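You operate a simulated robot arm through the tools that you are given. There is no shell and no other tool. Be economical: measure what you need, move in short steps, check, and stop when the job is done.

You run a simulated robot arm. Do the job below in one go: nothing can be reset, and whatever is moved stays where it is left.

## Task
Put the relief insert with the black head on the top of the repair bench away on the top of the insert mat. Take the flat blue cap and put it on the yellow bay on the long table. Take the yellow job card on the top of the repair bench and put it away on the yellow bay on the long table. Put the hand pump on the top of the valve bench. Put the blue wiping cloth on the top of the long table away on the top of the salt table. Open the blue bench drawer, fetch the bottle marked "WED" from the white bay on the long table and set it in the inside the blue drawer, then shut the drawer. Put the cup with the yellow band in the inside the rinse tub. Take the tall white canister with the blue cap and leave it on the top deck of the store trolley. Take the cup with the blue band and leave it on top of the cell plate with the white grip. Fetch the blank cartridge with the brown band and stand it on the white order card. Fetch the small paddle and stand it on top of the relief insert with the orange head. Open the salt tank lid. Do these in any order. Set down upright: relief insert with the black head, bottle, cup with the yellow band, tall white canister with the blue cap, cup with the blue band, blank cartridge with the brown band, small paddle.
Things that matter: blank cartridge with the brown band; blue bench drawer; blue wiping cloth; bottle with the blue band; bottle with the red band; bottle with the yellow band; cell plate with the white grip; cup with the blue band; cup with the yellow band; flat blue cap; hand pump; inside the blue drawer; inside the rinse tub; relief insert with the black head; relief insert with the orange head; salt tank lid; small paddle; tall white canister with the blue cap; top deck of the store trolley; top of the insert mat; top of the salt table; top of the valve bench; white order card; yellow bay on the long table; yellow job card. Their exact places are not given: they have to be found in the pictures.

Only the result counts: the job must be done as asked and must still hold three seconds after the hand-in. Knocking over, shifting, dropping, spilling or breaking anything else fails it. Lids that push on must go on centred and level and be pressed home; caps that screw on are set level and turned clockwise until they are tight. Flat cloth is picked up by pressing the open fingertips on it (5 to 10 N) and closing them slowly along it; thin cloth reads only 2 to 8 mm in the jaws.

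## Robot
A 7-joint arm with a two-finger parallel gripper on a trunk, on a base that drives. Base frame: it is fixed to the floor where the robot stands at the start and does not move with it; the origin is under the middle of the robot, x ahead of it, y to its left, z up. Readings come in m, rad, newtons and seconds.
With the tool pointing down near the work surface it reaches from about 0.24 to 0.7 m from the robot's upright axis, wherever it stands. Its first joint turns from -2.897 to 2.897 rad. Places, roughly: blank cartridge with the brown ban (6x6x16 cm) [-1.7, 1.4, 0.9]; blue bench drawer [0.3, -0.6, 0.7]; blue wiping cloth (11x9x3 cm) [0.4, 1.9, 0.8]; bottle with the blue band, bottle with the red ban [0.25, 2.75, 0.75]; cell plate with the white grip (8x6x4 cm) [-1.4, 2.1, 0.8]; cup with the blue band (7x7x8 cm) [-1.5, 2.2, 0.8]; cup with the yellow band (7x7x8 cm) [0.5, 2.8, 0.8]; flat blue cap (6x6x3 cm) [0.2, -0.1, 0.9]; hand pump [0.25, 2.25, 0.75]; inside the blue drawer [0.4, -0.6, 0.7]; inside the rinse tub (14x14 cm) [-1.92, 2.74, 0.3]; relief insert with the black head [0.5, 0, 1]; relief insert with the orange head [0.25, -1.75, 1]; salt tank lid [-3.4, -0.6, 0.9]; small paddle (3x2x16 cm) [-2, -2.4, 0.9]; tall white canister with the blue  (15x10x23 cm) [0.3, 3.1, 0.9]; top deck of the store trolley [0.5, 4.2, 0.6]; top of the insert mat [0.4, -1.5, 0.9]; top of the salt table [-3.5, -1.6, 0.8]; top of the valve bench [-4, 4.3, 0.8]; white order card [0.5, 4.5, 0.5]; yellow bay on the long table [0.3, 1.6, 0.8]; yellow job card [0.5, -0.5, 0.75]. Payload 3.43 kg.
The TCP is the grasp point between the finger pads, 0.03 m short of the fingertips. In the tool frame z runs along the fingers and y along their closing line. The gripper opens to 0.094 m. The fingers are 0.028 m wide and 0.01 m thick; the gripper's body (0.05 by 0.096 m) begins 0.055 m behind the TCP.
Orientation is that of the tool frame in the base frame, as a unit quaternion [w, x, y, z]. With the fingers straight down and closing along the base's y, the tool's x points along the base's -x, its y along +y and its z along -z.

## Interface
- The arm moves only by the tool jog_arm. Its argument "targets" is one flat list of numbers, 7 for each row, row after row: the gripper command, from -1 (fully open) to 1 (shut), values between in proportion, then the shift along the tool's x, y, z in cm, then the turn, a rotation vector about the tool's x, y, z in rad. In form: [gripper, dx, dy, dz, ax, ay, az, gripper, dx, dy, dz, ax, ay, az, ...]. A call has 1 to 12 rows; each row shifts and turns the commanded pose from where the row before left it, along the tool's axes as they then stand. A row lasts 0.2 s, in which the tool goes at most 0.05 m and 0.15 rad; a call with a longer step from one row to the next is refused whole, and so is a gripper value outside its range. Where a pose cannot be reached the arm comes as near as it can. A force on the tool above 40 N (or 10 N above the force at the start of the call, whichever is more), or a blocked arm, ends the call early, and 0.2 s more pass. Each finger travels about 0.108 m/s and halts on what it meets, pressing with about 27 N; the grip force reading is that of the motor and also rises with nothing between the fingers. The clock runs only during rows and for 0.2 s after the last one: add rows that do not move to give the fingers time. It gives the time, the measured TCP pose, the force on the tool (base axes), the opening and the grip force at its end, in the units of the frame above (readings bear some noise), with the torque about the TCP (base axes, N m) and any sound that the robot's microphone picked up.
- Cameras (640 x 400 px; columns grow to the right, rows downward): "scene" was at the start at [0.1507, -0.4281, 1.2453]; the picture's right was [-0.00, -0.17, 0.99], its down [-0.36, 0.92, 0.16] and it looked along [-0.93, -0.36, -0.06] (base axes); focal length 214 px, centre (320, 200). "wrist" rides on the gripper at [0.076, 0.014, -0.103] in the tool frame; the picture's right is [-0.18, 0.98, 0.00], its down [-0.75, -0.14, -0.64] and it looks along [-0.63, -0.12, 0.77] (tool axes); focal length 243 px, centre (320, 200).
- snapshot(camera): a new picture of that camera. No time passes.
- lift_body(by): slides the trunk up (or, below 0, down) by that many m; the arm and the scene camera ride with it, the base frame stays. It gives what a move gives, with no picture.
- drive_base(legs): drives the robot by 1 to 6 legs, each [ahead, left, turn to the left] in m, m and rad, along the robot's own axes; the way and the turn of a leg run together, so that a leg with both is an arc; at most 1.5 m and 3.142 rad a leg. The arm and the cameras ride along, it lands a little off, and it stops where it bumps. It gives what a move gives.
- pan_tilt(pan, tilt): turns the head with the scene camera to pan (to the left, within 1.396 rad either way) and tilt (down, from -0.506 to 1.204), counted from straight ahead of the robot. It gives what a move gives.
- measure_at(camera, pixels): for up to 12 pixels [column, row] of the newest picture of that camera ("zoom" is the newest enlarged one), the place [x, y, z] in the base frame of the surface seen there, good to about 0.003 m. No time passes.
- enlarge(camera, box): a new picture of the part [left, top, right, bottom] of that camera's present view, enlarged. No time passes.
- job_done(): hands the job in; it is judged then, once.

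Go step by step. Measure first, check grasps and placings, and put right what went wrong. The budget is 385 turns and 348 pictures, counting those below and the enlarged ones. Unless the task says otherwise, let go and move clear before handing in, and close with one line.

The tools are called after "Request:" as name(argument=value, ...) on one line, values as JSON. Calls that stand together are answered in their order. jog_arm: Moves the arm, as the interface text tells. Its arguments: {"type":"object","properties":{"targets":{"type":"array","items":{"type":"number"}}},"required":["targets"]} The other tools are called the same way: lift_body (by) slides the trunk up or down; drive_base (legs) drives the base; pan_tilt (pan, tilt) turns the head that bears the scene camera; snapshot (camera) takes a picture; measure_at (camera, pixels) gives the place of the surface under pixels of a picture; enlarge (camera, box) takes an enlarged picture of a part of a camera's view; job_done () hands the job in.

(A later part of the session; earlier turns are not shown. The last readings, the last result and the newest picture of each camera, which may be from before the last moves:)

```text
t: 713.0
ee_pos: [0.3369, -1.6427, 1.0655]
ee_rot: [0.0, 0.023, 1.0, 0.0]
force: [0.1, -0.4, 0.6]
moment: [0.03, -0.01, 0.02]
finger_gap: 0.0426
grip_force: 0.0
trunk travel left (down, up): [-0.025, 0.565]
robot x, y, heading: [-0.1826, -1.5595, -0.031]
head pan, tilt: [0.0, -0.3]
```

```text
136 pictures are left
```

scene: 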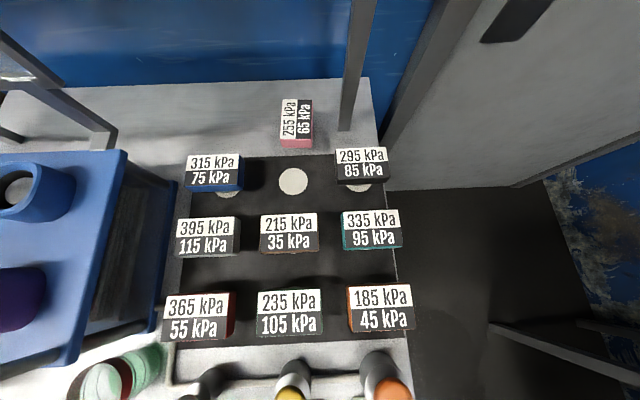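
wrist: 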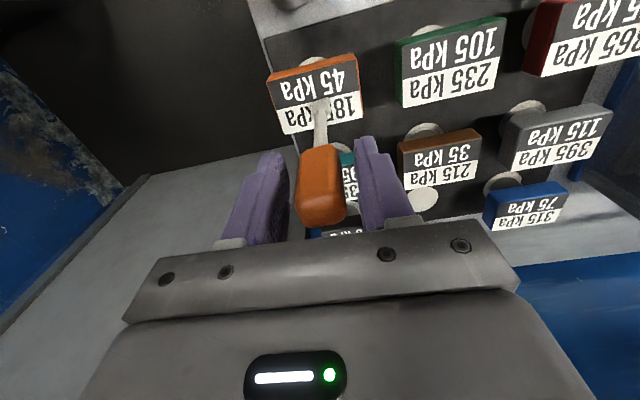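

Request:
jog_arm(targets=[-0.2, 0, 0, 0, 0, 0, 0, -0.2, 0, 0, 0, 0, 0, 0, -0.2, 0, 0, 0, 0, 0, 0, -0.2, 0, 0, 0, 0, 0, 0])

Request:
snapshot(camera="wrist")

Request:
measure_at(camera="wrist", pixels=[[319, 102], [320, 107], [318, 125], [318, 150], [318, 180], [320, 215], [300, 190], [342, 180]])

```text
t: 714.0
ee_pos: [0.3363, -1.6417, 1.0657]
ee_rot: [0.0, 0.022, 1.0, 0.0]
force: [-0.1, 0.3, -0.4]
moment: [-0.01, 0.0, 0.01]
finger_gap: 0.0562
grip_force: 0.1
trunk travel left (down, up): [-0.025, 0.565]
robot x, y, heading: [-0.1858, -1.5587, -0.028]
head pan, tilt: [0.0, -0.3]
```

```text
135 pictures are left
```

wrist: 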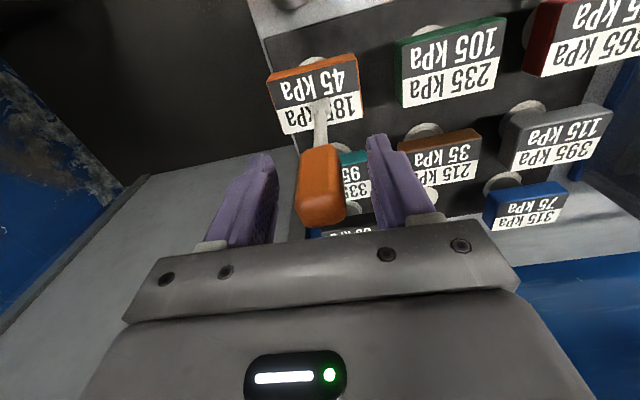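

```text
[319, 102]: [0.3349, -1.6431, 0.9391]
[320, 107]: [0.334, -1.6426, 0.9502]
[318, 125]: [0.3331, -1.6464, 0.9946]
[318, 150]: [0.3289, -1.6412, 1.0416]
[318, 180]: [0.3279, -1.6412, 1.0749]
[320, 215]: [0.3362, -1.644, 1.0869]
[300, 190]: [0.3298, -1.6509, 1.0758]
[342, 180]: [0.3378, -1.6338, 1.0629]
```

It stands on its own. Rise straight up.

Request:
jog_arm(targets=[-0.2, 0, 0, -1, 0, 0, 0, -0.2, 0, 0, -3, 0, 0, 0, -0.2, 0, 0, -4, 0, 0, 0, -0.2, 0, 0, -4, 0, 0, 0, -1, 0, 0, -4, 0, 0, 0, -1, 4, 0, -1, 0, 0, 0])

Request:
snapshot(camera="wrist")

```text
t: 715.4
ee_pos: [0.2962, -1.6414, 1.2392]
ee_rot: [0.001, 0.022, 1.0, -0.001]
force: [1.2, -0.4, -0.5]
moment: [0.02, 0.05, -0.02]
finger_gap: 0.094
grip_force: 0.0
trunk travel left (down, up): [-0.025, 0.565]
robot x, y, heading: [-0.1833, -1.5615, -0.03]
head pan, tilt: [0.0, -0.3]
```

```text
134 pictures are left
```

wrist: 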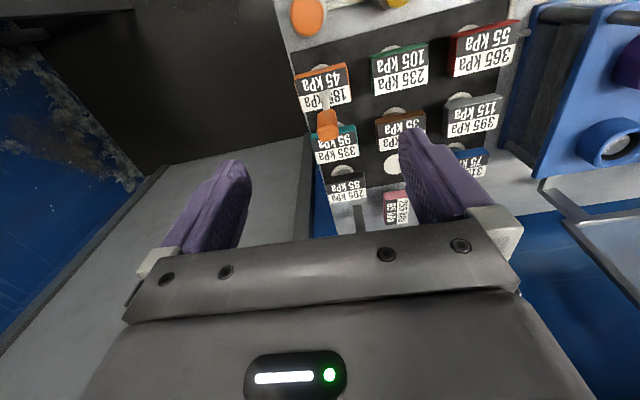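

The paddle stands on the orange head. Now to the blue drawer: back off gently and drive left.

Request:
drive_base(legs=[[-0.35, 0, 0.03], [0, 1.0, 0]])

Request:
pan_tilt(pan=0, tilt=-0.5)

Request:
snapshot(camera="scene")

```text
t: 722.4
ee_pos: [-0.0441, -0.6196, 1.2377]
ee_rot: [0.001, 0.012, 1.0, -0.001]
force: [0.4, 1.4, 0.8]
moment: [0.01, 0.01, 0.03]
finger_gap: 0.0938
grip_force: 0.0
trunk travel left (down, up): [-0.025, 0.565]
robot x, y, heading: [-0.5272, -0.5421, -0.007]
head pan, tilt: [0.0, -0.3]
```

```text
t: 723.2
ee_pos: [-0.0439, -0.6189, 1.2395]
ee_rot: [0.001, 0.012, 1.0, 0.0]
force: [0.5, 0.0, 0.0]
moment: [0.0, -0.01, -0.01]
finger_gap: 0.0939
grip_force: 0.0
trunk travel left (down, up): [-0.025, 0.565]
robot x, y, heading: [-0.5264, -0.5447, -0.006]
head pan, tilt: [0.0, -0.499]
```

```text
133 pictures are left
```

scene: 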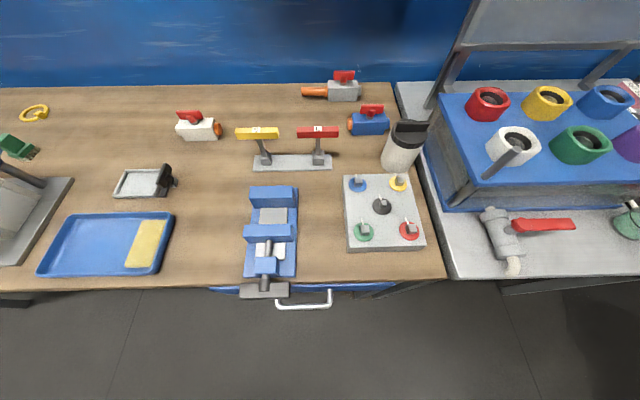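

Request:
measure_at(camera="scene", pixels=[[278, 306], [305, 306], [331, 304], [331, 293], [278, 298], [215, 290], [385, 288], [263, 290], [250, 293], [350, 284]])

Request:
enlarge(camera="scene", box=[190, 230, 410, 330])

```text
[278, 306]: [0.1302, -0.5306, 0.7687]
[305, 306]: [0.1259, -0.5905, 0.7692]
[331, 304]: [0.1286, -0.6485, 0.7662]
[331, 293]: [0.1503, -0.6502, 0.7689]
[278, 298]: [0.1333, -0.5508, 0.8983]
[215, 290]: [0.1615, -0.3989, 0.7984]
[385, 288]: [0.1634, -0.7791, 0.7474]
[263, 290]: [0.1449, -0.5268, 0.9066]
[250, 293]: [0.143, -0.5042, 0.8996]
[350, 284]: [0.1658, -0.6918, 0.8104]
```

```text
2.91 times, centred on (300, 280) of scene
```

zoom: 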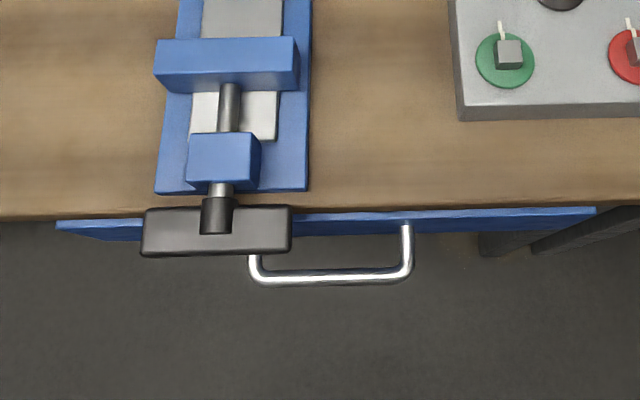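

Handle bar: y -0.53…-0.65, x 0.127, z 0.768; the vise handle overhangs its left part, so I'll grip at y≈-0.62. I rotate the tool -90° so the wrist camera is on the free side.

Request:
jog_arm(targets=[-1, 0, 0, 0, 0, 0, -0.145, -1, 0, 0, 0, 0, 0, -0.145, -1, 0, 0, 0, 0, 0, -0.145, -1, 0, 0, 0, 0, 0, -0.145, -1, 0, 0, 0, 0, 0, -0.145, -1, 0, 0, 0, 0, 0, -0.145, -1, 0, 0, 0, 0, 0, -0.145, -1, 0, 0, 0, 0, 0, -0.145, -1, 0, 0, 0, 0, 0, -0.145, -1, 0, 0, 0, 0, 0, -0.145, -1, 0, 0, 0, 0, 0, -0.14])

Request:
snapshot(camera="wrist")

```text
t: 725.6
ee_pos: [-0.0434, -0.6192, 1.2381]
ee_rot: [0.001, -0.706, 0.708, -0.001]
force: [0.6, 0.3, -0.2]
moment: [0.02, 0.01, 0.03]
finger_gap: 0.0941
grip_force: 0.0
trunk travel left (down, up): [-0.025, 0.565]
robot x, y, heading: [-0.5257, -0.5463, -0.006]
head pan, tilt: [0.0, -0.499]
```

```text
131 pictures are left
```

wrist: 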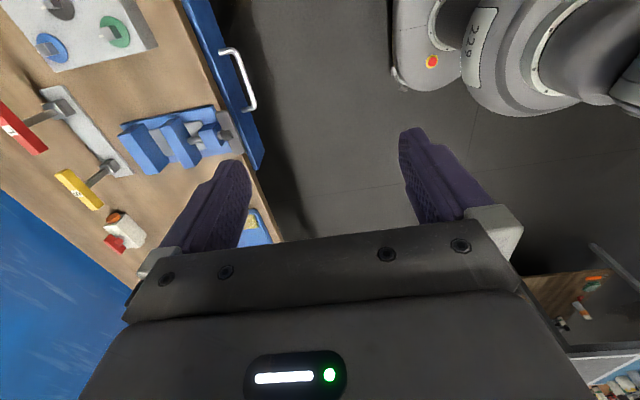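

Request:
jog_arm(targets=[-1, 0, 0, 4.5, 0, 0, 0, -1, 0, 0, 4.5, 0, 0, 0, -1, 0, 0, 4.5, 0, 0, 0, -1, 0, 0, 4.5, 0, 0, 0, -1, 0, 0, 4.5, 0, 0, 0, -1, 0, 0, 4.5, 0, 0, 0, -1, 0, 0, 4.5, 0, 0, 0, 0.15, 0, -4.2, 0, 0, 0, 0, 0.15, 0, -4.2, 0, 0, 0, 0, 0.15, 0, -4.2, 0, 0, 0, 0, 0.15, 0, -4.2, 0, 0, 0, 0])

Request:
snapshot(camera="wrist")

Request:
measure_at(camera="wrist", pixels=[[300, 60], [305, 80], [310, 100], [320, 120], [280, 60], [320, 140]])

```text
t: 728.0
ee_pos: [0.1229, -0.6187, 0.9252]
ee_rot: [0.001, -0.705, 0.709, 0.0]
force: [-0.2, -0.3, 0.1]
moment: [0.04, -0.03, 0.02]
finger_gap: 0.0403
grip_force: 0.0
trunk travel left (down, up): [-0.025, 0.565]
robot x, y, heading: [-0.5249, -0.5459, -0.005]
head pan, tilt: [0.0, -0.499]
```

```text
130 pictures are left
```

wrist: 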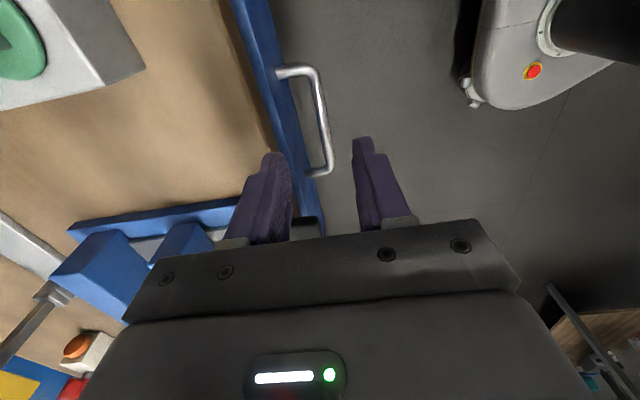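

```text
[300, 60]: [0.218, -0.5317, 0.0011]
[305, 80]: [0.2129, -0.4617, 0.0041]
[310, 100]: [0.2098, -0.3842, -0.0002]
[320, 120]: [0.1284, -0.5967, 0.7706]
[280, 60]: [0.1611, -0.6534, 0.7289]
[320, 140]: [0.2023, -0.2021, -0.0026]
```

Request:
measure_at(camera="wrist", pixels=[[318, 85], [323, 120], [327, 150], [255, 100], [262, 115], [245, 60], [268, 120], [275, 100], [288, 150]])

```text
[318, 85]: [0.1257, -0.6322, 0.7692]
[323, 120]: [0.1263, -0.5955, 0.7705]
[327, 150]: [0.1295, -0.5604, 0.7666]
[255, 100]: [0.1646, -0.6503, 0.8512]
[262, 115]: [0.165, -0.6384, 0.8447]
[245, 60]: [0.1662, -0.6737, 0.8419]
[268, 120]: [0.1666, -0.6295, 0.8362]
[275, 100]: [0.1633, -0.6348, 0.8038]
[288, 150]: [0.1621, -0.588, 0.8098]
```

The bench edge (x 0.165) would catch the hand, so I pitch the tool 25° away from the bench and go down onto the bar.

Request:
jog_arm(targets=[0.36, 0, 0, 0, 0.145, 0, 0, 0.36, 0, 0, 0, 0.145, 0, 0, 0.36, 0, 0, 0, 0.146, 0, 0, 0.36, -0.46, 2.16, 4.39, 0, 0, 0, 0.36, -0.46, 2.16, 4.39, 0, 0, 0])

Request:
snapshot(camera="wrist")

```text
t: 729.2
ee_pos: [0.1203, -0.6108, 0.8266]
ee_rot: [0.153, -0.689, 0.691, -0.155]
force: [0.4, -0.2, 0.3]
moment: [-0.01, 0.03, 0.0]
finger_gap: 0.03
grip_force: 0.0
trunk travel left (down, up): [-0.025, 0.565]
robot x, y, heading: [-0.5282, -0.5441, -0.004]
head pan, tilt: [0.0, -0.499]
```

```text
129 pictures are left
```

wrist: 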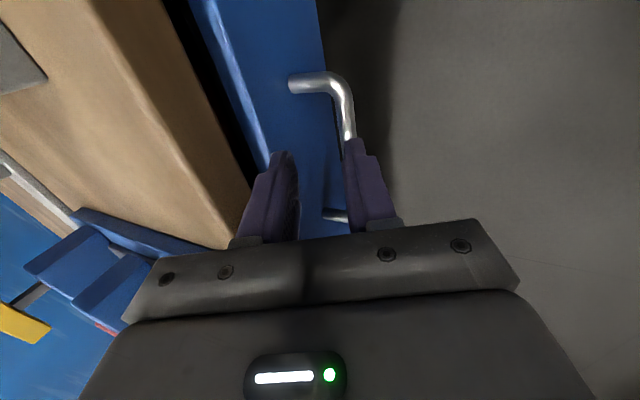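

I shift so the approach is along the tool axis, then advance 5 cm.

Request:
jog_arm(targets=[0.36, -0.5, 2.04, -0.66, 0, 0, 0, 0.36, 0, 0, 2.5, 0, 0, 0, 0.36, 0, 0, 1.5, 0, 0, 0])

Request:
snapshot(camera="wrist")

```text
t: 730.0
ee_pos: [0.1156, -0.6074, 0.7865]
ee_rot: [0.153, -0.689, 0.692, -0.154]
force: [-0.1, -0.1, 0.9]
moment: [-0.03, 0.01, 0.04]
finger_gap: 0.0303
grip_force: 0.1
trunk travel left (down, up): [-0.025, 0.565]
robot x, y, heading: [-0.5251, -0.5457, -0.009]
head pan, tilt: [0.0, -0.499]
```

```text
128 pictures are left
```

wrist: 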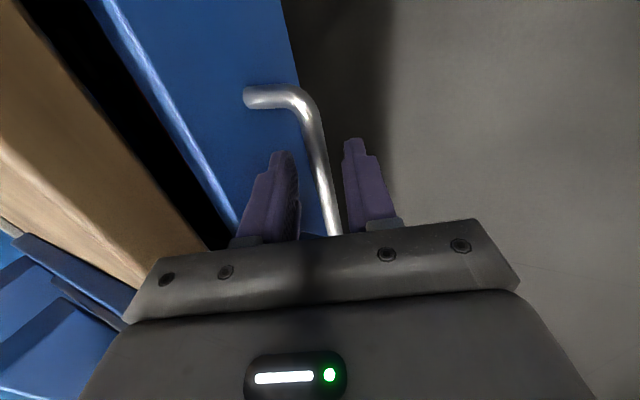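

Bar is between the fingers. Advance 1 cm and close.

Request:
jog_arm(targets=[0.36, 0, 0, 0.9, 0, 0, 0, 0.6, 0, 0, 0, 0, 0, 0, 0.9, 0, 0, 0, 0, 0, 0, 1, 0, 0, 0, 0, 0, 0, 1, 0, 0, 0, 0, 0, 0])

Request:
snapshot(camera="wrist")

```text
t: 731.2
ee_pos: [0.1208, -0.6045, 0.7791]
ee_rot: [0.152, -0.688, 0.693, -0.153]
force: [-4.0, 0.2, -1.6]
moment: [0.38, 0.05, -0.51]
finger_gap: 0.0118
grip_force: 45.3
trunk travel left (down, up): [-0.025, 0.565]
robot x, y, heading: [-0.526, -0.5453, -0.004]
head pan, tilt: [0.0, -0.499]
```

```text
127 pictures are left
```

wrist: 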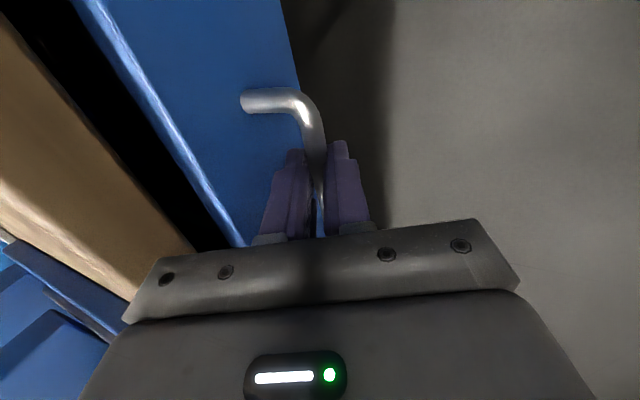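

Bar gripped. Pull the drawer out toward -x.

Request:
jog_arm(targets=[1, 0, 1.8, -0.85, 0, 0, 0, 1, 0, 2.7, -1.27, 0, 0, 0, 1, 0, 3.2, -1.48, 0, 0, 0])

Request:
snapshot(camera="wrist")

```text
t: 732.0
ee_pos: [0.0361, -0.6057, 0.779]
ee_rot: [0.153, -0.689, 0.692, -0.154]
force: [-0.8, 0.6, 2.8]
moment: [-0.52, 0.16, -0.87]
finger_gap: 0.0118
grip_force: 45.4
trunk travel left (down, up): [-0.025, 0.565]
robot x, y, heading: [-0.5245, -0.5427, -0.006]
head pan, tilt: [0.0, -0.499]
```

```text
126 pictures are left
```

wrist: 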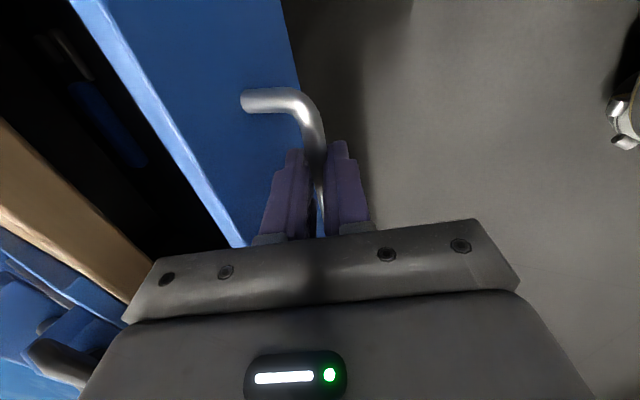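

The drawer slides. Continue.

Request:
jog_arm(targets=[1, 0, 3.62, -1.69, 0, 0, 0, 1, 0, 3.62, -1.69, 0, 0, 0, 1, 0, 3.62, -1.69, 0, 0, 0, 1, 0, 2.7, -1.27, 0, 0, 0])

Request:
snapshot(camera="wrist")

```text
t: 733.0
ee_pos: [-0.1137, -0.6057, 0.7797]
ee_rot: [0.154, -0.688, 0.692, -0.156]
force: [0.0, -6.9, 17.4]
moment: [0.26, -0.03, -0.27]
finger_gap: 0.0119
grip_force: 44.5
trunk travel left (down, up): [-0.025, 0.565]
robot x, y, heading: [-0.5234, -0.5457, -0.007]
head pan, tilt: [0.0, -0.499]
```

```text
125 pictures are left
```

wrist: 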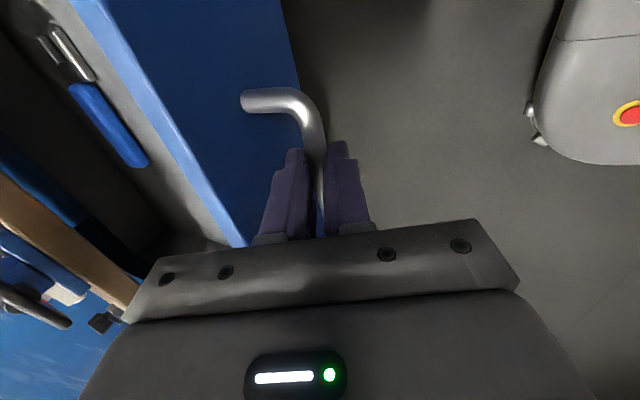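

Request:
jog_arm(targets=[1, 0, 2.7, -1.27, 0, 0, 0])

Request:
jog_arm(targets=[0.6, 0, 0, 0, 0, 0, 0, 0.3, 0, 0, 0, 0, 0, 0, 0.3, 0, 0, -2.5, 0, 0, 0, 0.3, 0, 0, -4, 0, 0, 0, 0, 0, 0, -4.5, 0, 0, 0, -1, 0, 0, -4.5, 0, 0, 0, -1, 0, 0, -4.5, 0, 0, 0, -1, 0, 0, -4.5, 0, 0, 0])

Request:
snapshot(camera="wrist")

Request:
pan_tilt(pan=-1.2, tilt=0)

Request:
snapshot(camera="scene")

```text
t: 733.4
ee_pos: [-0.1427, -0.6058, 0.7785]
ee_rot: [0.153, -0.688, 0.693, -0.154]
force: [1.0, -8.5, 20.4]
moment: [-0.28, -0.08, -0.54]
finger_gap: 0.0113
grip_force: 45.2
trunk travel left (down, up): [-0.025, 0.565]
robot x, y, heading: [-0.5297, -0.5457, -0.006]
head pan, tilt: [0.0, -0.499]
```

```text
t: 735.2
ee_pos: [-0.1765, -0.5965, 0.9591]
ee_rot: [-0.154, 0.709, -0.673, 0.143]
force: [0.1, -2.4, 6.8]
moment: [0.25, 0.17, 0.03]
finger_gap: 0.0942
grip_force: 0.0
out of reach, approached as far as the arm can: row 3, 4, 5, 6, 7
trunk travel left (down, up): [-0.025, 0.565]
robot x, y, heading: [-0.5292, -0.546, -0.007]
head pan, tilt: [0.0, -0.499]
```

```text
124 pictures are left
```

wrist: 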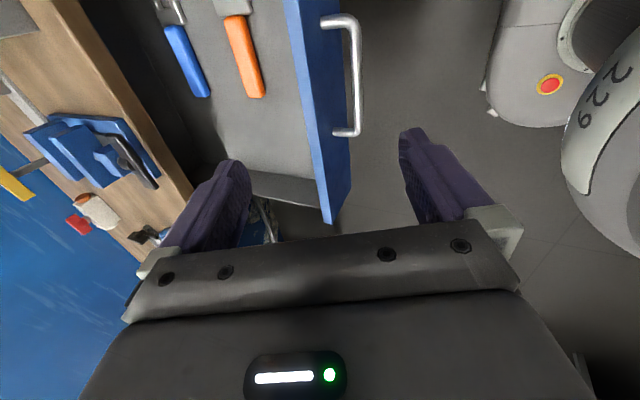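

```text
t: 736.6
ee_pos: [-0.1779, -0.5977, 0.9547]
ee_rot: [-0.153, 0.709, -0.674, 0.14]
force: [0.7, 0.4, -0.6]
moment: [0.02, 0.02, 0.01]
finger_gap: 0.0939
grip_force: 0.0
trunk travel left (down, up): [-0.025, 0.565]
robot x, y, heading: [-0.5279, -0.5457, -0.01]
head pan, tilt: [-1.201, 0.0]
```

```text
123 pictures are left
```

scene: 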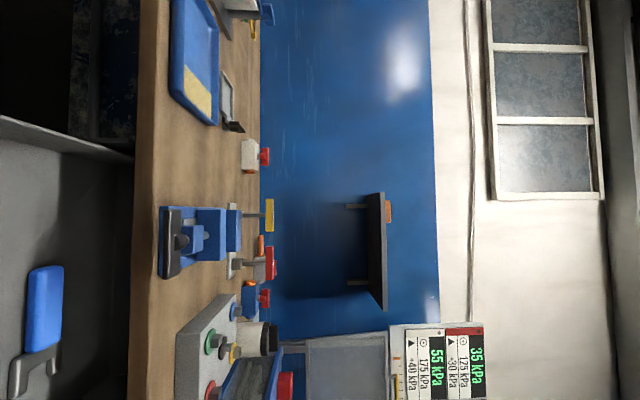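

The drawer is open about 26 cm with two tools inside. I restore the tool orientation and look in.

Request:
jog_arm(targets=[-1, 0, -1.7, -3.6, 0, 0, 0, -1, 0, -1.7, -3.6, 0, 0, 0, -1, 0, -1.7, -3.6, 0, 0, 0, -1, 0, 0, 0, -0.145, 0, 0, -1, 0, 0, 0, -0.145, 0, 0, -1, 0, 0, 0, -0.14, 0, 0, -1, 0, 0, 0, 0, 0, 0.145, -1, 0, 0, 0, 0, 0, 0.145, -1, 0, 0, 0, 0, 0, 0.145, -1, 0, 0, 0, 0, 0, 0.145, -1, 0, 0, 0, 0, 0, 0.145, -1, 0, 0, 0, 0, 0, 0.145])

Request:
jog_arm(targets=[-1, 0, 0, 0, 0, 0, 0.145, -1, 0, 0, 0, 0, 0, 0.145, -1, 0, 0, 0, 0, 0, 0.145, -1, 0, 0, 0, 0, 0, 0.145, -1, 0, 0, 0, 0, 0, 0.09])

Request:
pan_tilt(pan=0, tilt=-0.2)

Request:
snapshot(camera="scene")

```text
t: 739.2
ee_pos: [-0.181, -0.6145, 1.0809]
ee_rot: [0.003, -0.339, 0.941, -0.001]
force: [0.5, -1.3, -0.5]
moment: [0.04, -0.03, -0.06]
finger_gap: 0.0938
grip_force: 0.0
trunk travel left (down, up): [-0.025, 0.565]
robot x, y, heading: [-0.5251, -0.5465, -0.007]
head pan, tilt: [-1.201, 0.0]
```

```text
t: 740.4
ee_pos: [-0.181, -0.6153, 1.0805]
ee_rot: [0.003, -0.012, 1.0, -0.001]
force: [0.7, -0.4, -0.3]
moment: [-0.01, 0.02, 0.01]
finger_gap: 0.0941
grip_force: 0.0
trunk travel left (down, up): [-0.025, 0.565]
robot x, y, heading: [-0.5244, -0.5476, -0.003]
head pan, tilt: [-1.201, 0.0]
```

```text
t: 741.8
ee_pos: [-0.1813, -0.6148, 1.0811]
ee_rot: [0.004, -0.013, 1.0, 0.0]
force: [0.2, 0.3, 0.0]
moment: [-0.03, -0.01, 0.0]
finger_gap: 0.0937
grip_force: 0.0
trunk travel left (down, up): [-0.025, 0.565]
robot x, y, heading: [-0.5249, -0.5457, -0.012]
head pan, tilt: [0.0, -0.201]
```

```text
122 pictures are left
```

scene: 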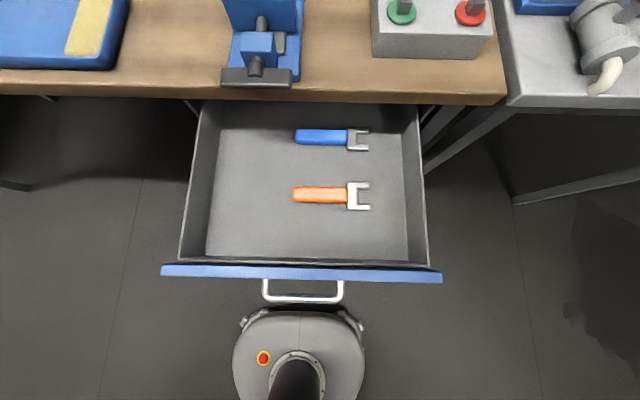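

Request:
measure_at(camera="scene", pixels=[[250, 170], [250, 230], [320, 195], [320, 136], [215, 240], [400, 240], [300, 255], [300, 272], [195, 150], [415, 150], [250, 115], [345, 240]])

```text
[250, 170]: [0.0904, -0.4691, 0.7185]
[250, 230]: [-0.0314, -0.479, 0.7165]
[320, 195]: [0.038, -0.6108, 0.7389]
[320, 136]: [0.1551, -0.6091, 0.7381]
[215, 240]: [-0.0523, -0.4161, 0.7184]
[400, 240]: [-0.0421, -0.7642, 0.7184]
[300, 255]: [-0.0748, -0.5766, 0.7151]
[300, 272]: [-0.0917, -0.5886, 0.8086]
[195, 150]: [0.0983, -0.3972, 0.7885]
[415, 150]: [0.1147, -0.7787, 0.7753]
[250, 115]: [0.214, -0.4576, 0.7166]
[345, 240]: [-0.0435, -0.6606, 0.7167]
```

Drawer floor z 0.7175, free at the left near (0.02,-0.48). Now fetch the WED bottle.

Request:
drive_base(legs=[[-0.2, 0, 0], [0, 1.5, 0], [0, 1.5, 0], [0, 0.2, 0], [0.6, 0, 0]])

Request:
snapshot(camera="scene")

Request:
snapshot(camera="wrist")

```text
t: 761.4
ee_pos: [0.2682, 2.5752, 1.0807]
ee_rot: [0.003, -0.003, 1.0, -0.002]
force: [0.3, -0.6, 0.6]
moment: [-0.05, 0.05, 0.03]
finger_gap: 0.0941
grip_force: 0.0
trunk travel left (down, up): [-0.025, 0.565]
robot x, y, heading: [-0.0796, 2.6512, -0.029]
head pan, tilt: [0.0, -0.201]
stopped in leg 5: the robot was blocked; the commanded pose is now the measured one
```

```text
121 pictures are left
```

scene: 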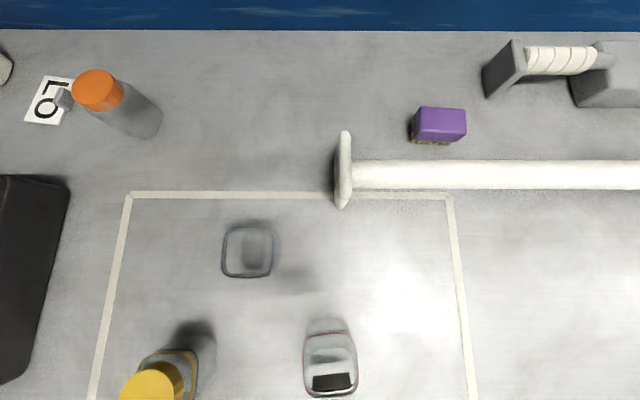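

```text
120 pictures are left
```

wrist: 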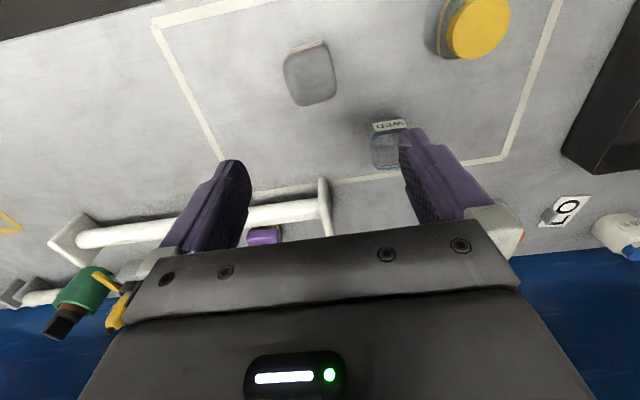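

Request:
enlarge(camera="wrist", box=[340, 90, 440, 190])

Request:
measure_at(camera="wrist", pixels=[[388, 126], [378, 128], [400, 124], [375, 138], [385, 138], [375, 165], [390, 168], [370, 150], [390, 150], [397, 136]])

Request:
measure_at(camera="scene", pixels=[[224, 229], [274, 224], [273, 277], [223, 277], [248, 250], [235, 278], [248, 225]])

```text
4.00 times, centred on (390, 140) of wrist
```

zoom: 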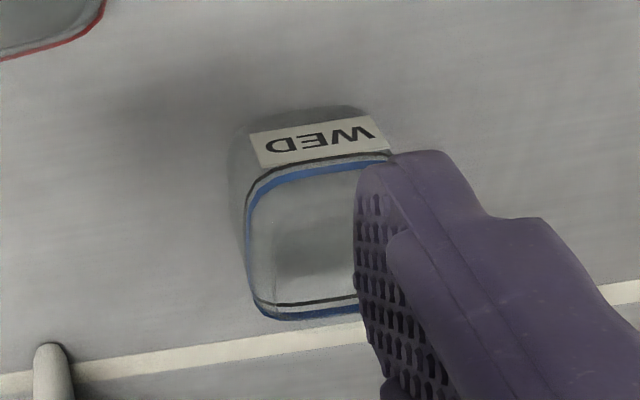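

```text
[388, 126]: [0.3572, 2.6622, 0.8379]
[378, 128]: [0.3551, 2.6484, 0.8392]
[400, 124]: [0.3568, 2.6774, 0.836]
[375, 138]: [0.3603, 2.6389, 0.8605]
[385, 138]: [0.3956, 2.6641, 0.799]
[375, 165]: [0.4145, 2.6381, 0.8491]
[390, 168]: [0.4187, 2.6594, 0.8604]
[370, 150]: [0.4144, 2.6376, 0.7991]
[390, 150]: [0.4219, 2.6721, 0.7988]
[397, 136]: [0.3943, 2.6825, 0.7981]
```

```text
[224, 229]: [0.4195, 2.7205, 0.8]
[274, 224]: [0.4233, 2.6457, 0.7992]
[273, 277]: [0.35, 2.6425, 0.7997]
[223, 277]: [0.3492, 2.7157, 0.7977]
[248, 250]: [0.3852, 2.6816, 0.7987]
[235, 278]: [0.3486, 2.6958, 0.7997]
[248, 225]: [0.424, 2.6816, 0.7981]
```

WED bottle: front face x≈0.356, back 0.419, y≈2.633–2.697, about 7 cm tall. I move above it.

Request:
jog_arm(targets=[-1, -2.99, 2.23, 0, 0, 0, 0, -1, -2.99, 2.23, 0, 0, 0, 0, -1, -2.99, 2.23, 0, 0, 0, 0, -1, -2.99, 2.23, 0, 0, 0, 0, -1, 0, 0, 4.5, 0, 0, 0, -1, 0, 0, 4.5, 0, 0, 0])

Request:
snapshot(camera="wrist")

Request:
enlarge(camera="wrist", box=[250, 60, 410, 190])

```text
t: 762.8
ee_pos: [0.3869, 2.6626, 0.9893]
ee_rot: [0.005, -0.002, 1.0, -0.001]
force: [0.7, 0.0, 0.3]
moment: [-0.04, -0.02, 0.02]
finger_gap: 0.0941
grip_force: 0.0
trunk travel left (down, up): [-0.025, 0.565]
robot x, y, heading: [-0.0757, 2.6503, -0.032]
head pan, tilt: [0.0, -0.201]
```

```text
118 pictures are left
```

wrist: 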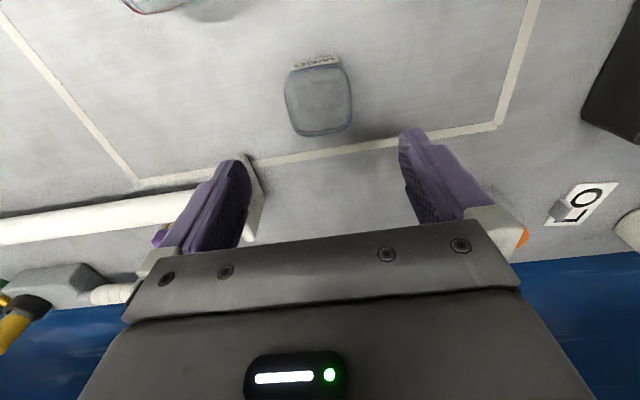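

```text
3.08 times, centred on (330, 125) of wrist
```

zoom: 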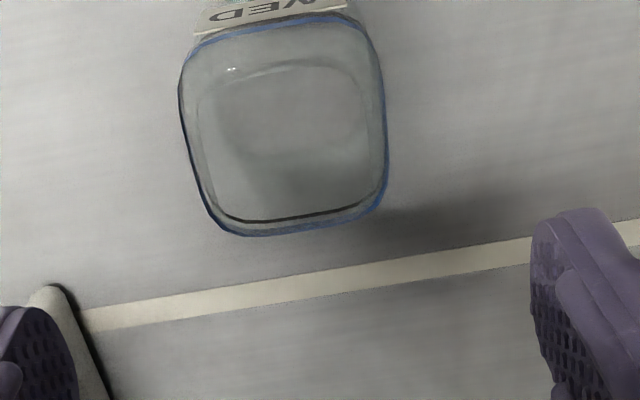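

Request:
measure_at(camera="wrist", pixels=[[250, 180], [255, 165], [287, 95], [351, 92], [320, 133], [318, 68], [290, 110], [350, 110], [308, 63], [328, 61]])

```text
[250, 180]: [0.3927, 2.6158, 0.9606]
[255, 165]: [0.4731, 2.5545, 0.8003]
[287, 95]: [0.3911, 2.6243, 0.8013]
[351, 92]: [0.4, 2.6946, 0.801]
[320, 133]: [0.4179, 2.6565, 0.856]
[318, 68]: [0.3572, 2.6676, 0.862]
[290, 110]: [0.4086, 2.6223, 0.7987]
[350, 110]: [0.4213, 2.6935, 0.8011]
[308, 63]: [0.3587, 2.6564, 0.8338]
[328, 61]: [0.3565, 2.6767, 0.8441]
```

Centre ≈(0.388,2.664). Descend and grip its sides.

Request:
jog_arm(targets=[-1, -0.1, 0.2, 4.5, 0, 0, 0, -1, 0, 0, 4.5, 0, 0, 0, -1, 0, 0, 4.5, 0, 0, 0, -1, 0, 0, 1.6, 0, 0, 0, -0.7, 0, 0, 0, 0, 0, 0, -0.4, 0, 0, 0, 0, 0, 0, 0, 0, 0, 0, 0, 0, 0, 0.4, 0, 0, 0, 0, 0, 0, 0.7, 0, 0, 0, 0, 0, 0])

Request:
snapshot(camera="wrist")

```text
t: 764.8
ee_pos: [0.39, 2.6666, 0.8403]
ee_rot: [0.003, -0.003, 1.0, -0.001]
force: [0.0, -0.1, 0.4]
moment: [-0.01, 0.03, 0.01]
finger_gap: 0.0639
grip_force: 26.3
trunk travel left (down, up): [-0.025, 0.565]
robot x, y, heading: [-0.0769, 2.6509, -0.026]
head pan, tilt: [0.0, -0.201]
```

```text
116 pictures are left
```

wrist: 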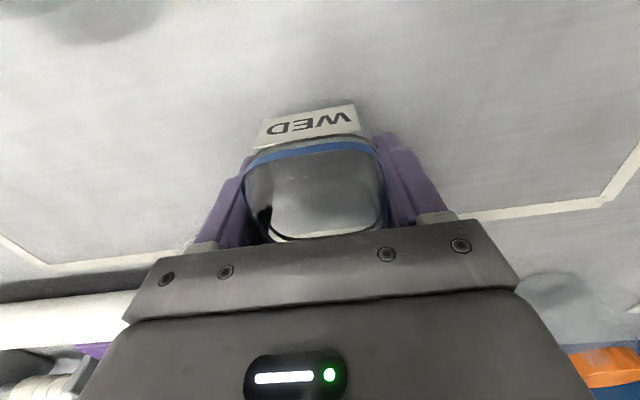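

Bottle gripped (64 mm). Lift, retract and drive to the open drawer.

Request:
jog_arm(targets=[0.7, 0, 0, -1.5, 0, 0, 0, 0.7, 0, 0, -3.5, 0, 0, 0, 0.7, 0, 0, -4, 0, 0, 0, 0.7, 0, 0, -4, 0, 0, 0, 0.7, 0, 0, -4, 0, 0, 0, 0.7, 0, 0, -3, 0, 0, 0, 0.7, 4, 0, -2, 0, 0, 0, 0.7, 4, 0, 0, 0, 0, 0])

Request:
drive_base(legs=[[-0.5, 0, 0.028], [0, -1.5, 0], [0, -1.5, 0], [0, -0.13, 0]])

Request:
snapshot(camera="scene")

Request:
snapshot(camera="wrist")

```text
t: 766.6
ee_pos: [0.3073, 2.6662, 1.0605]
ee_rot: [0.004, -0.001, 1.0, 0.0]
force: [1.2, -1.1, -0.1]
moment: [0.01, 0.02, -0.03]
finger_gap: 0.0638
grip_force: 26.6
trunk travel left (down, up): [-0.025, 0.565]
robot x, y, heading: [-0.0758, 2.6552, -0.026]
head pan, tilt: [0.0, -0.201]
```

```text
t: 784.5
ee_pos: [-0.2317, -0.4561, 1.06]
ee_rot: [0.004, 0.004, 1.0, -0.001]
force: [-0.4, 0.2, -1.0]
moment: [-0.04, 0.0, -0.01]
finger_gap: 0.0638
grip_force: 27.1
trunk travel left (down, up): [-0.025, 0.565]
robot x, y, heading: [-0.6171, -0.465, -0.039]
head pan, tilt: [0.0, -0.201]
```

```text
115 pictures are left
```

scene: 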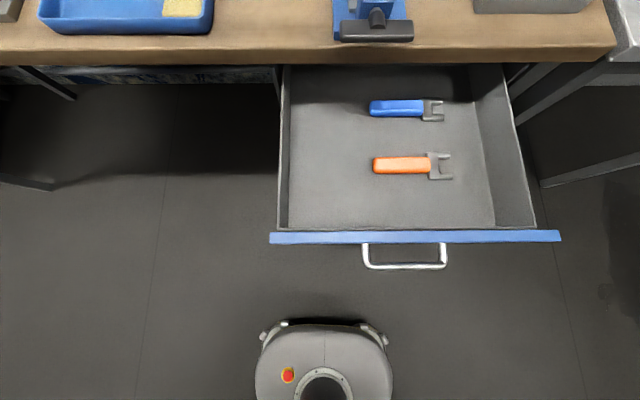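

```text
114 pictures are left
```

wrist: 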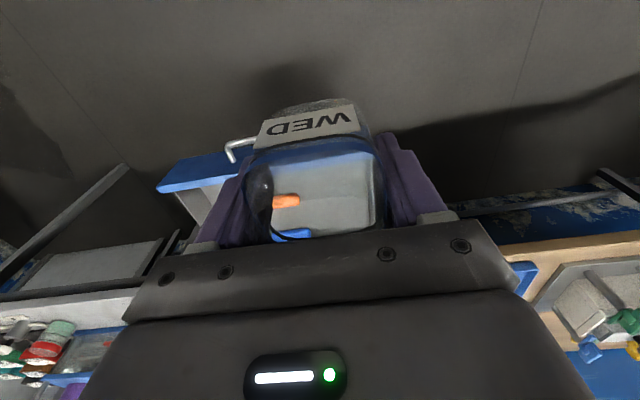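

Request:
drive_base(legs=[[0.08, 0, 0.03]])

Request:
jog_arm(targets=[0.7, -4.3, -0.75, 0, 0, 0, 0, 0.7, -4.3, -0.75, 0, 0, 0, 0, 0.7, -4.3, -0.75, 0, 0, 0, 0, 0.7, -4.3, -0.75, 0, 0, 0, 0, 0.7, 0, 0, 4.5, 0, 0, 0, 0.7, 0, 0, 4.5, 0, 0, 0, 0.7, 0, 0, 4.5, 0, 0, 0, 0.7, 0, 0, 4.5, 0, 0, 0])

Request:
snapshot(camera="wrist")

```text
t: 785.5
ee_pos: [-0.1518, -0.4472, 1.0605]
ee_rot: [0.004, -0.011, 1.0, -0.001]
force: [1.0, 0.1, -1.3]
moment: [-0.03, -0.01, -0.02]
finger_gap: 0.0636
grip_force: 27.0
trunk travel left (down, up): [-0.025, 0.565]
robot x, y, heading: [-0.5386, -0.4647, -0.01]
head pan, tilt: [0.0, -0.201]
```

```text
t: 787.3
ee_pos: [0.0222, -0.4765, 0.8799]
ee_rot: [0.003, -0.01, 1.0, 0.0]
force: [-0.7, -0.3, -0.7]
moment: [-0.01, 0.01, 0.0]
finger_gap: 0.0638
grip_force: 27.2
trunk travel left (down, up): [-0.025, 0.565]
robot x, y, heading: [-0.5359, -0.467, -0.013]
head pan, tilt: [0.0, -0.201]
```

```text
113 pictures are left
```

wrist: 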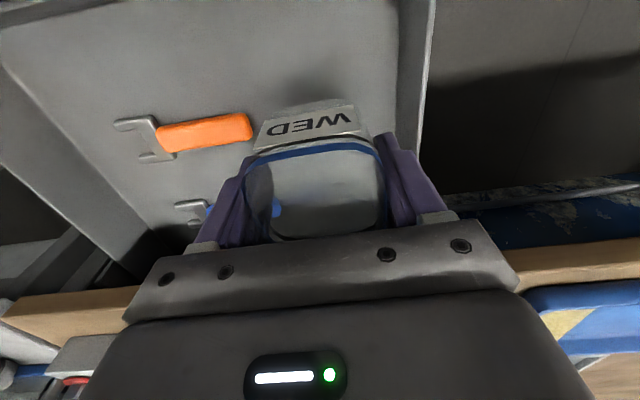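

Request:
jog_arm(targets=[0.7, 0, -0.4, 4, 0, 0, 0, 0.7, 0, 0, 4, 0, 0, 0, 0.7, 0, 0, 2.5, 0, 0, 0, 0.7, 0, 0, 0.8, 0, 0, 0, 0.7, 0, 0, 0.4, 0, 0, 0, 0.7, 0, 0, 0.2, 0, 0, 0])

Request:
snapshot(camera="wrist")

```text
t: 787.8
ee_pos: [0.0239, -0.477, 0.8499]
ee_rot: [0.008, -0.011, 1.0, -0.001]
force: [-8.3, 1.3, 10.0]
moment: [-0.36, -1.56, -0.09]
finger_gap: 0.0639
grip_force: 27.0
trunk travel left (down, up): [-0.025, 0.565]
robot x, y, heading: [-0.5383, -0.4635, -0.013]
head pan, tilt: [0.0, -0.201]
stopped in row 2: the force on the tool passed its limit at 66 N (the readings are from after the stop); the commanded pose is now the measured one
```

```text
112 pictures are left
```

wrist: 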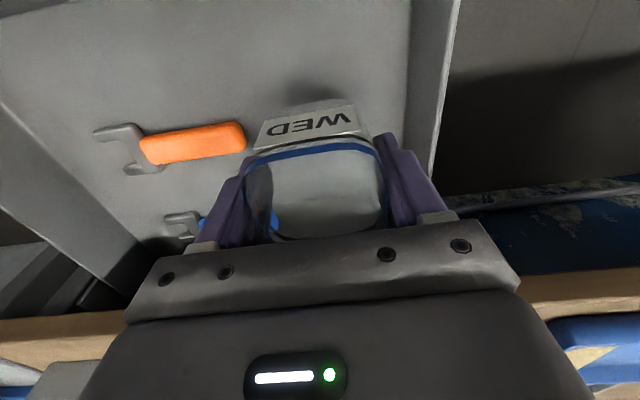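

The forward camera head must have met the vise/bench edge (contact ~15 cm ahead of the TCP). I raise and check the vise.

Request:
jog_arm(targets=[0.7, 0, 0, -2, 0, 0, 0, 0.7, 0, 0, -4, 0, 0, 0, 0.7, 3, 0, -3, 0, 0, 0, 0.7, 4, 0, -2, 0, 0, 0, 0.7, 4, 0, -2, 0, 0, 0, 0.7, 4, 0, -2, 0, 0, 0])

Request:
snapshot(camera="scene")

Request:
measure_at(camera="scene", pixels=[[320, 200], [300, 100], [350, 100], [420, 100], [200, 100]])

```text
t: 789.2
ee_pos: [-0.1287, -0.4842, 0.9945]
ee_rot: [0.007, -0.011, 1.0, -0.001]
force: [0.1, 0.0, -1.9]
moment: [-0.01, 0.05, 0.01]
finger_gap: 0.0639
grip_force: 27.0
trunk travel left (down, up): [-0.025, 0.565]
robot x, y, heading: [-0.5367, -0.4671, -0.009]
head pan, tilt: [0.0, -0.201]
```

```text
111 pictures are left
```

scene: 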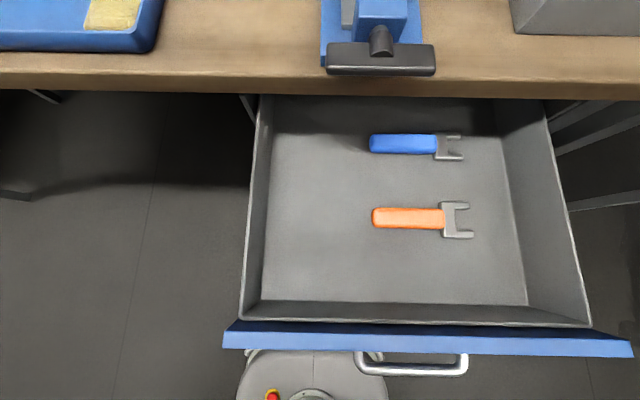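

```text
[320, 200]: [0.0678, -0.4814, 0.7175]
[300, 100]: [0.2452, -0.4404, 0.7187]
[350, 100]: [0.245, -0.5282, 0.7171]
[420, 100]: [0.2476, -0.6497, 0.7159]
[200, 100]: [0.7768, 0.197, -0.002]
```

Request:
measure_at(camera="scene", pixels=[[380, 62], [330, 60], [432, 60], [380, 40], [290, 250], [300, 300], [255, 250]])

Request:
jog_arm(targets=[0.7, 0, 0, 0, 0, 0, 0.145, 0.7, 0, 0, 0, 0, 0, 0.145, 0.7, 0, 0, 0, 0, 0, 0.145, 0.7, 0, 0, 0, 0, 0, 0.145, 0.7, 0, 0, 0, 0, 0, 0.145, 0.7, 0, 0, 0, 0, 0, 0.145, 0.7, 0, 0, 0, 0, 0, 0.145, 0.7, 0, 0, 0, 0, 0, 0.145, 0.7, 0, 0, 0, 0, 0, 0.145, 0.7, 0, 0, 0, 0, 0, 0.145, 0.7, 0, 0, 0, 0, 0, 0.14])

Request:
snapshot(camera="wrist")

```text
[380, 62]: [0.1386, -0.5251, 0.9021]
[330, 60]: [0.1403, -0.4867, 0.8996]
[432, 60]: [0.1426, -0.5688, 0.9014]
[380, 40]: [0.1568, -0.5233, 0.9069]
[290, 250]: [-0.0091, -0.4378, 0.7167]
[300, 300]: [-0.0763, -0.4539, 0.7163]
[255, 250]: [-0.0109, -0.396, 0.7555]
```

```text
t: 791.6
ee_pos: [-0.1287, -0.4812, 0.9966]
ee_rot: [0.005, 0.707, 0.707, 0.006]
force: [-1.1, 0.2, -0.7]
moment: [-0.02, -0.04, -0.06]
finger_gap: 0.064
grip_force: 27.3
trunk travel left (down, up): [-0.025, 0.565]
robot x, y, heading: [-0.5368, -0.4651, -0.012]
head pan, tilt: [0.0, -0.201]
```

```text
110 pictures are left
```

wrist: 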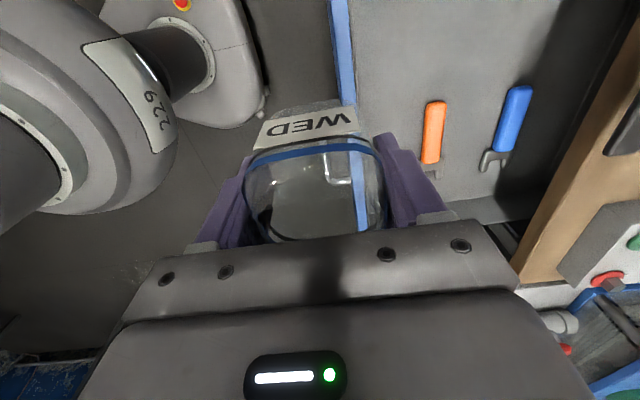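

The vise is undisturbed. With the head now over the drawer's interior side, I place the bottle at (0.0,-0.47).

Request:
jog_arm(targets=[0.7, 0.37, 4.29, 0, 0, 0, 0, 0.7, 0.37, 4.29, 0, 0, 0, 0, 0.7, 0.37, 4.29, 0, 0, 0, 0, 0.7, 0, 0, 4, 0, 0, 0, 0.7, 0, 0, 4, 0, 0, 0, 0.7, 0, 0, 4, 0, 0, 0, 0.7, 0, 0, 3, 0, 0, 0, 0.7, 0, 0, 3, 0, 0, 0, 0.7, 0, 0, 2.5, 0, 0, 0])

Request:
snapshot(camera="wrist")

```text
t: 793.6
ee_pos: [0.0044, -0.4704, 0.7944]
ee_rot: [0.005, 0.707, 0.707, 0.006]
force: [0.5, -0.9, -1.4]
moment: [0.0, -0.01, 0.0]
finger_gap: 0.0637
grip_force: 26.5
trunk travel left (down, up): [-0.025, 0.565]
robot x, y, heading: [-0.5369, -0.4668, -0.007]
head pan, tilt: [0.0, -0.201]
```

```text
109 pictures are left
```

wrist: 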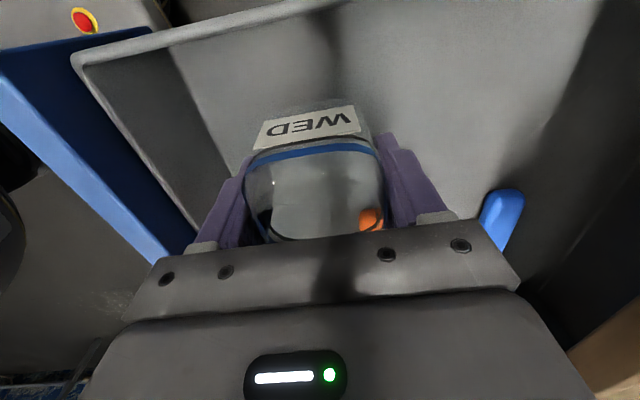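

Request:
jog_arm(targets=[0.7, 0, 0, 1.5, 0, 0, 0, 0.7, 0, 0, 1, 0, 0, 0, 0.7, 0, 0, 0.5, 0, 0, 0, 0.7, 0, 0, 0.3, 0, 0, 0, 0.7, 0, 0, 0.2, 0, 0, 0, 0.7, 0, 0, 0.1, 0, 0, 0])

```text
t: 795.0
ee_pos: [0.0056, -0.4718, 0.757]
ee_rot: [0.006, 0.707, 0.707, 0.005]
force: [-0.2, -0.1, -0.3]
moment: [0.01, 0.01, -0.03]
finger_gap: 0.0639
grip_force: 27.4
trunk travel left (down, up): [-0.025, 0.565]
robot x, y, heading: [-0.5357, -0.4687, -0.012]
head pan, tilt: [0.0, -0.201]
```

Request:
jog_arm(targets=[0.7, 0, 0, 0.15, 0, 0, 0, 0.7, 0, 0, 0.15, 0, 0, 0, 0.7, 0, 0, 0.1, 0, 0, 0])

```text
t: 795.8
ee_pos: [0.0052, -0.4702, 0.7537]
ee_rot: [0.006, 0.706, 0.708, 0.006]
force: [0.9, 0.6, 20.5]
moment: [0.04, 0.65, 0.02]
finger_gap: 0.0642
grip_force: 27.4
trunk travel left (down, up): [-0.025, 0.565]
robot x, y, heading: [-0.537, -0.4626, -0.004]
head pan, tilt: [0.0, -0.201]
```

Request:
jog_arm(targets=[0.7, 0, 0, -0.1, 0, 0, 0, 0.1, 0, 0, 0, 0, 0, 0, -0.3, 0, 0, 0, 0, 0, 0, -0.6, 0, 0, 0, 0, 0, 0, -0.6, 0, 0, -1, 0, 0, 0, -0.6, 0, 0, -3, 0, 0, 0, -0.6, 0, 0, -4, 0, 0, 0, -0.6, 0, 0, -4.5, 0, 0, 0, -1, 0, 0, -4.5, 0, 0, 0, -1, 0, 0, -4.5, 0, 0, 0])

Request:
snapshot(camera="wrist")

```text
t: 798.0
ee_pos: [0.0027, -0.4693, 0.9664]
ee_rot: [0.006, 0.706, 0.708, 0.006]
force: [0.3, 0.0, -0.1]
moment: [0.01, 0.01, 0.0]
finger_gap: 0.094
grip_force: 0.1
trunk travel left (down, up): [-0.025, 0.565]
robot x, y, heading: [-0.5374, -0.4696, -0.01]
head pan, tilt: [0.0, -0.201]
```

```text
108 pictures are left
```

wrist: 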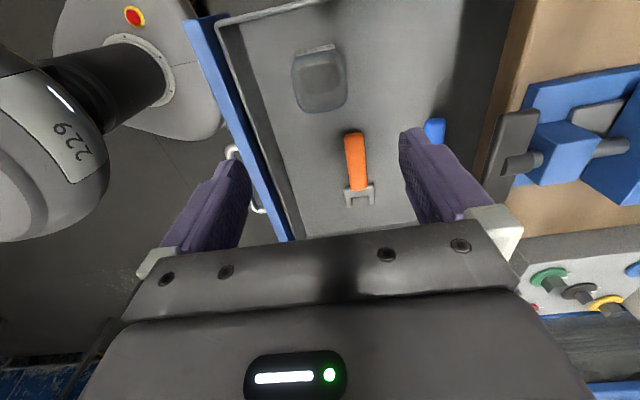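

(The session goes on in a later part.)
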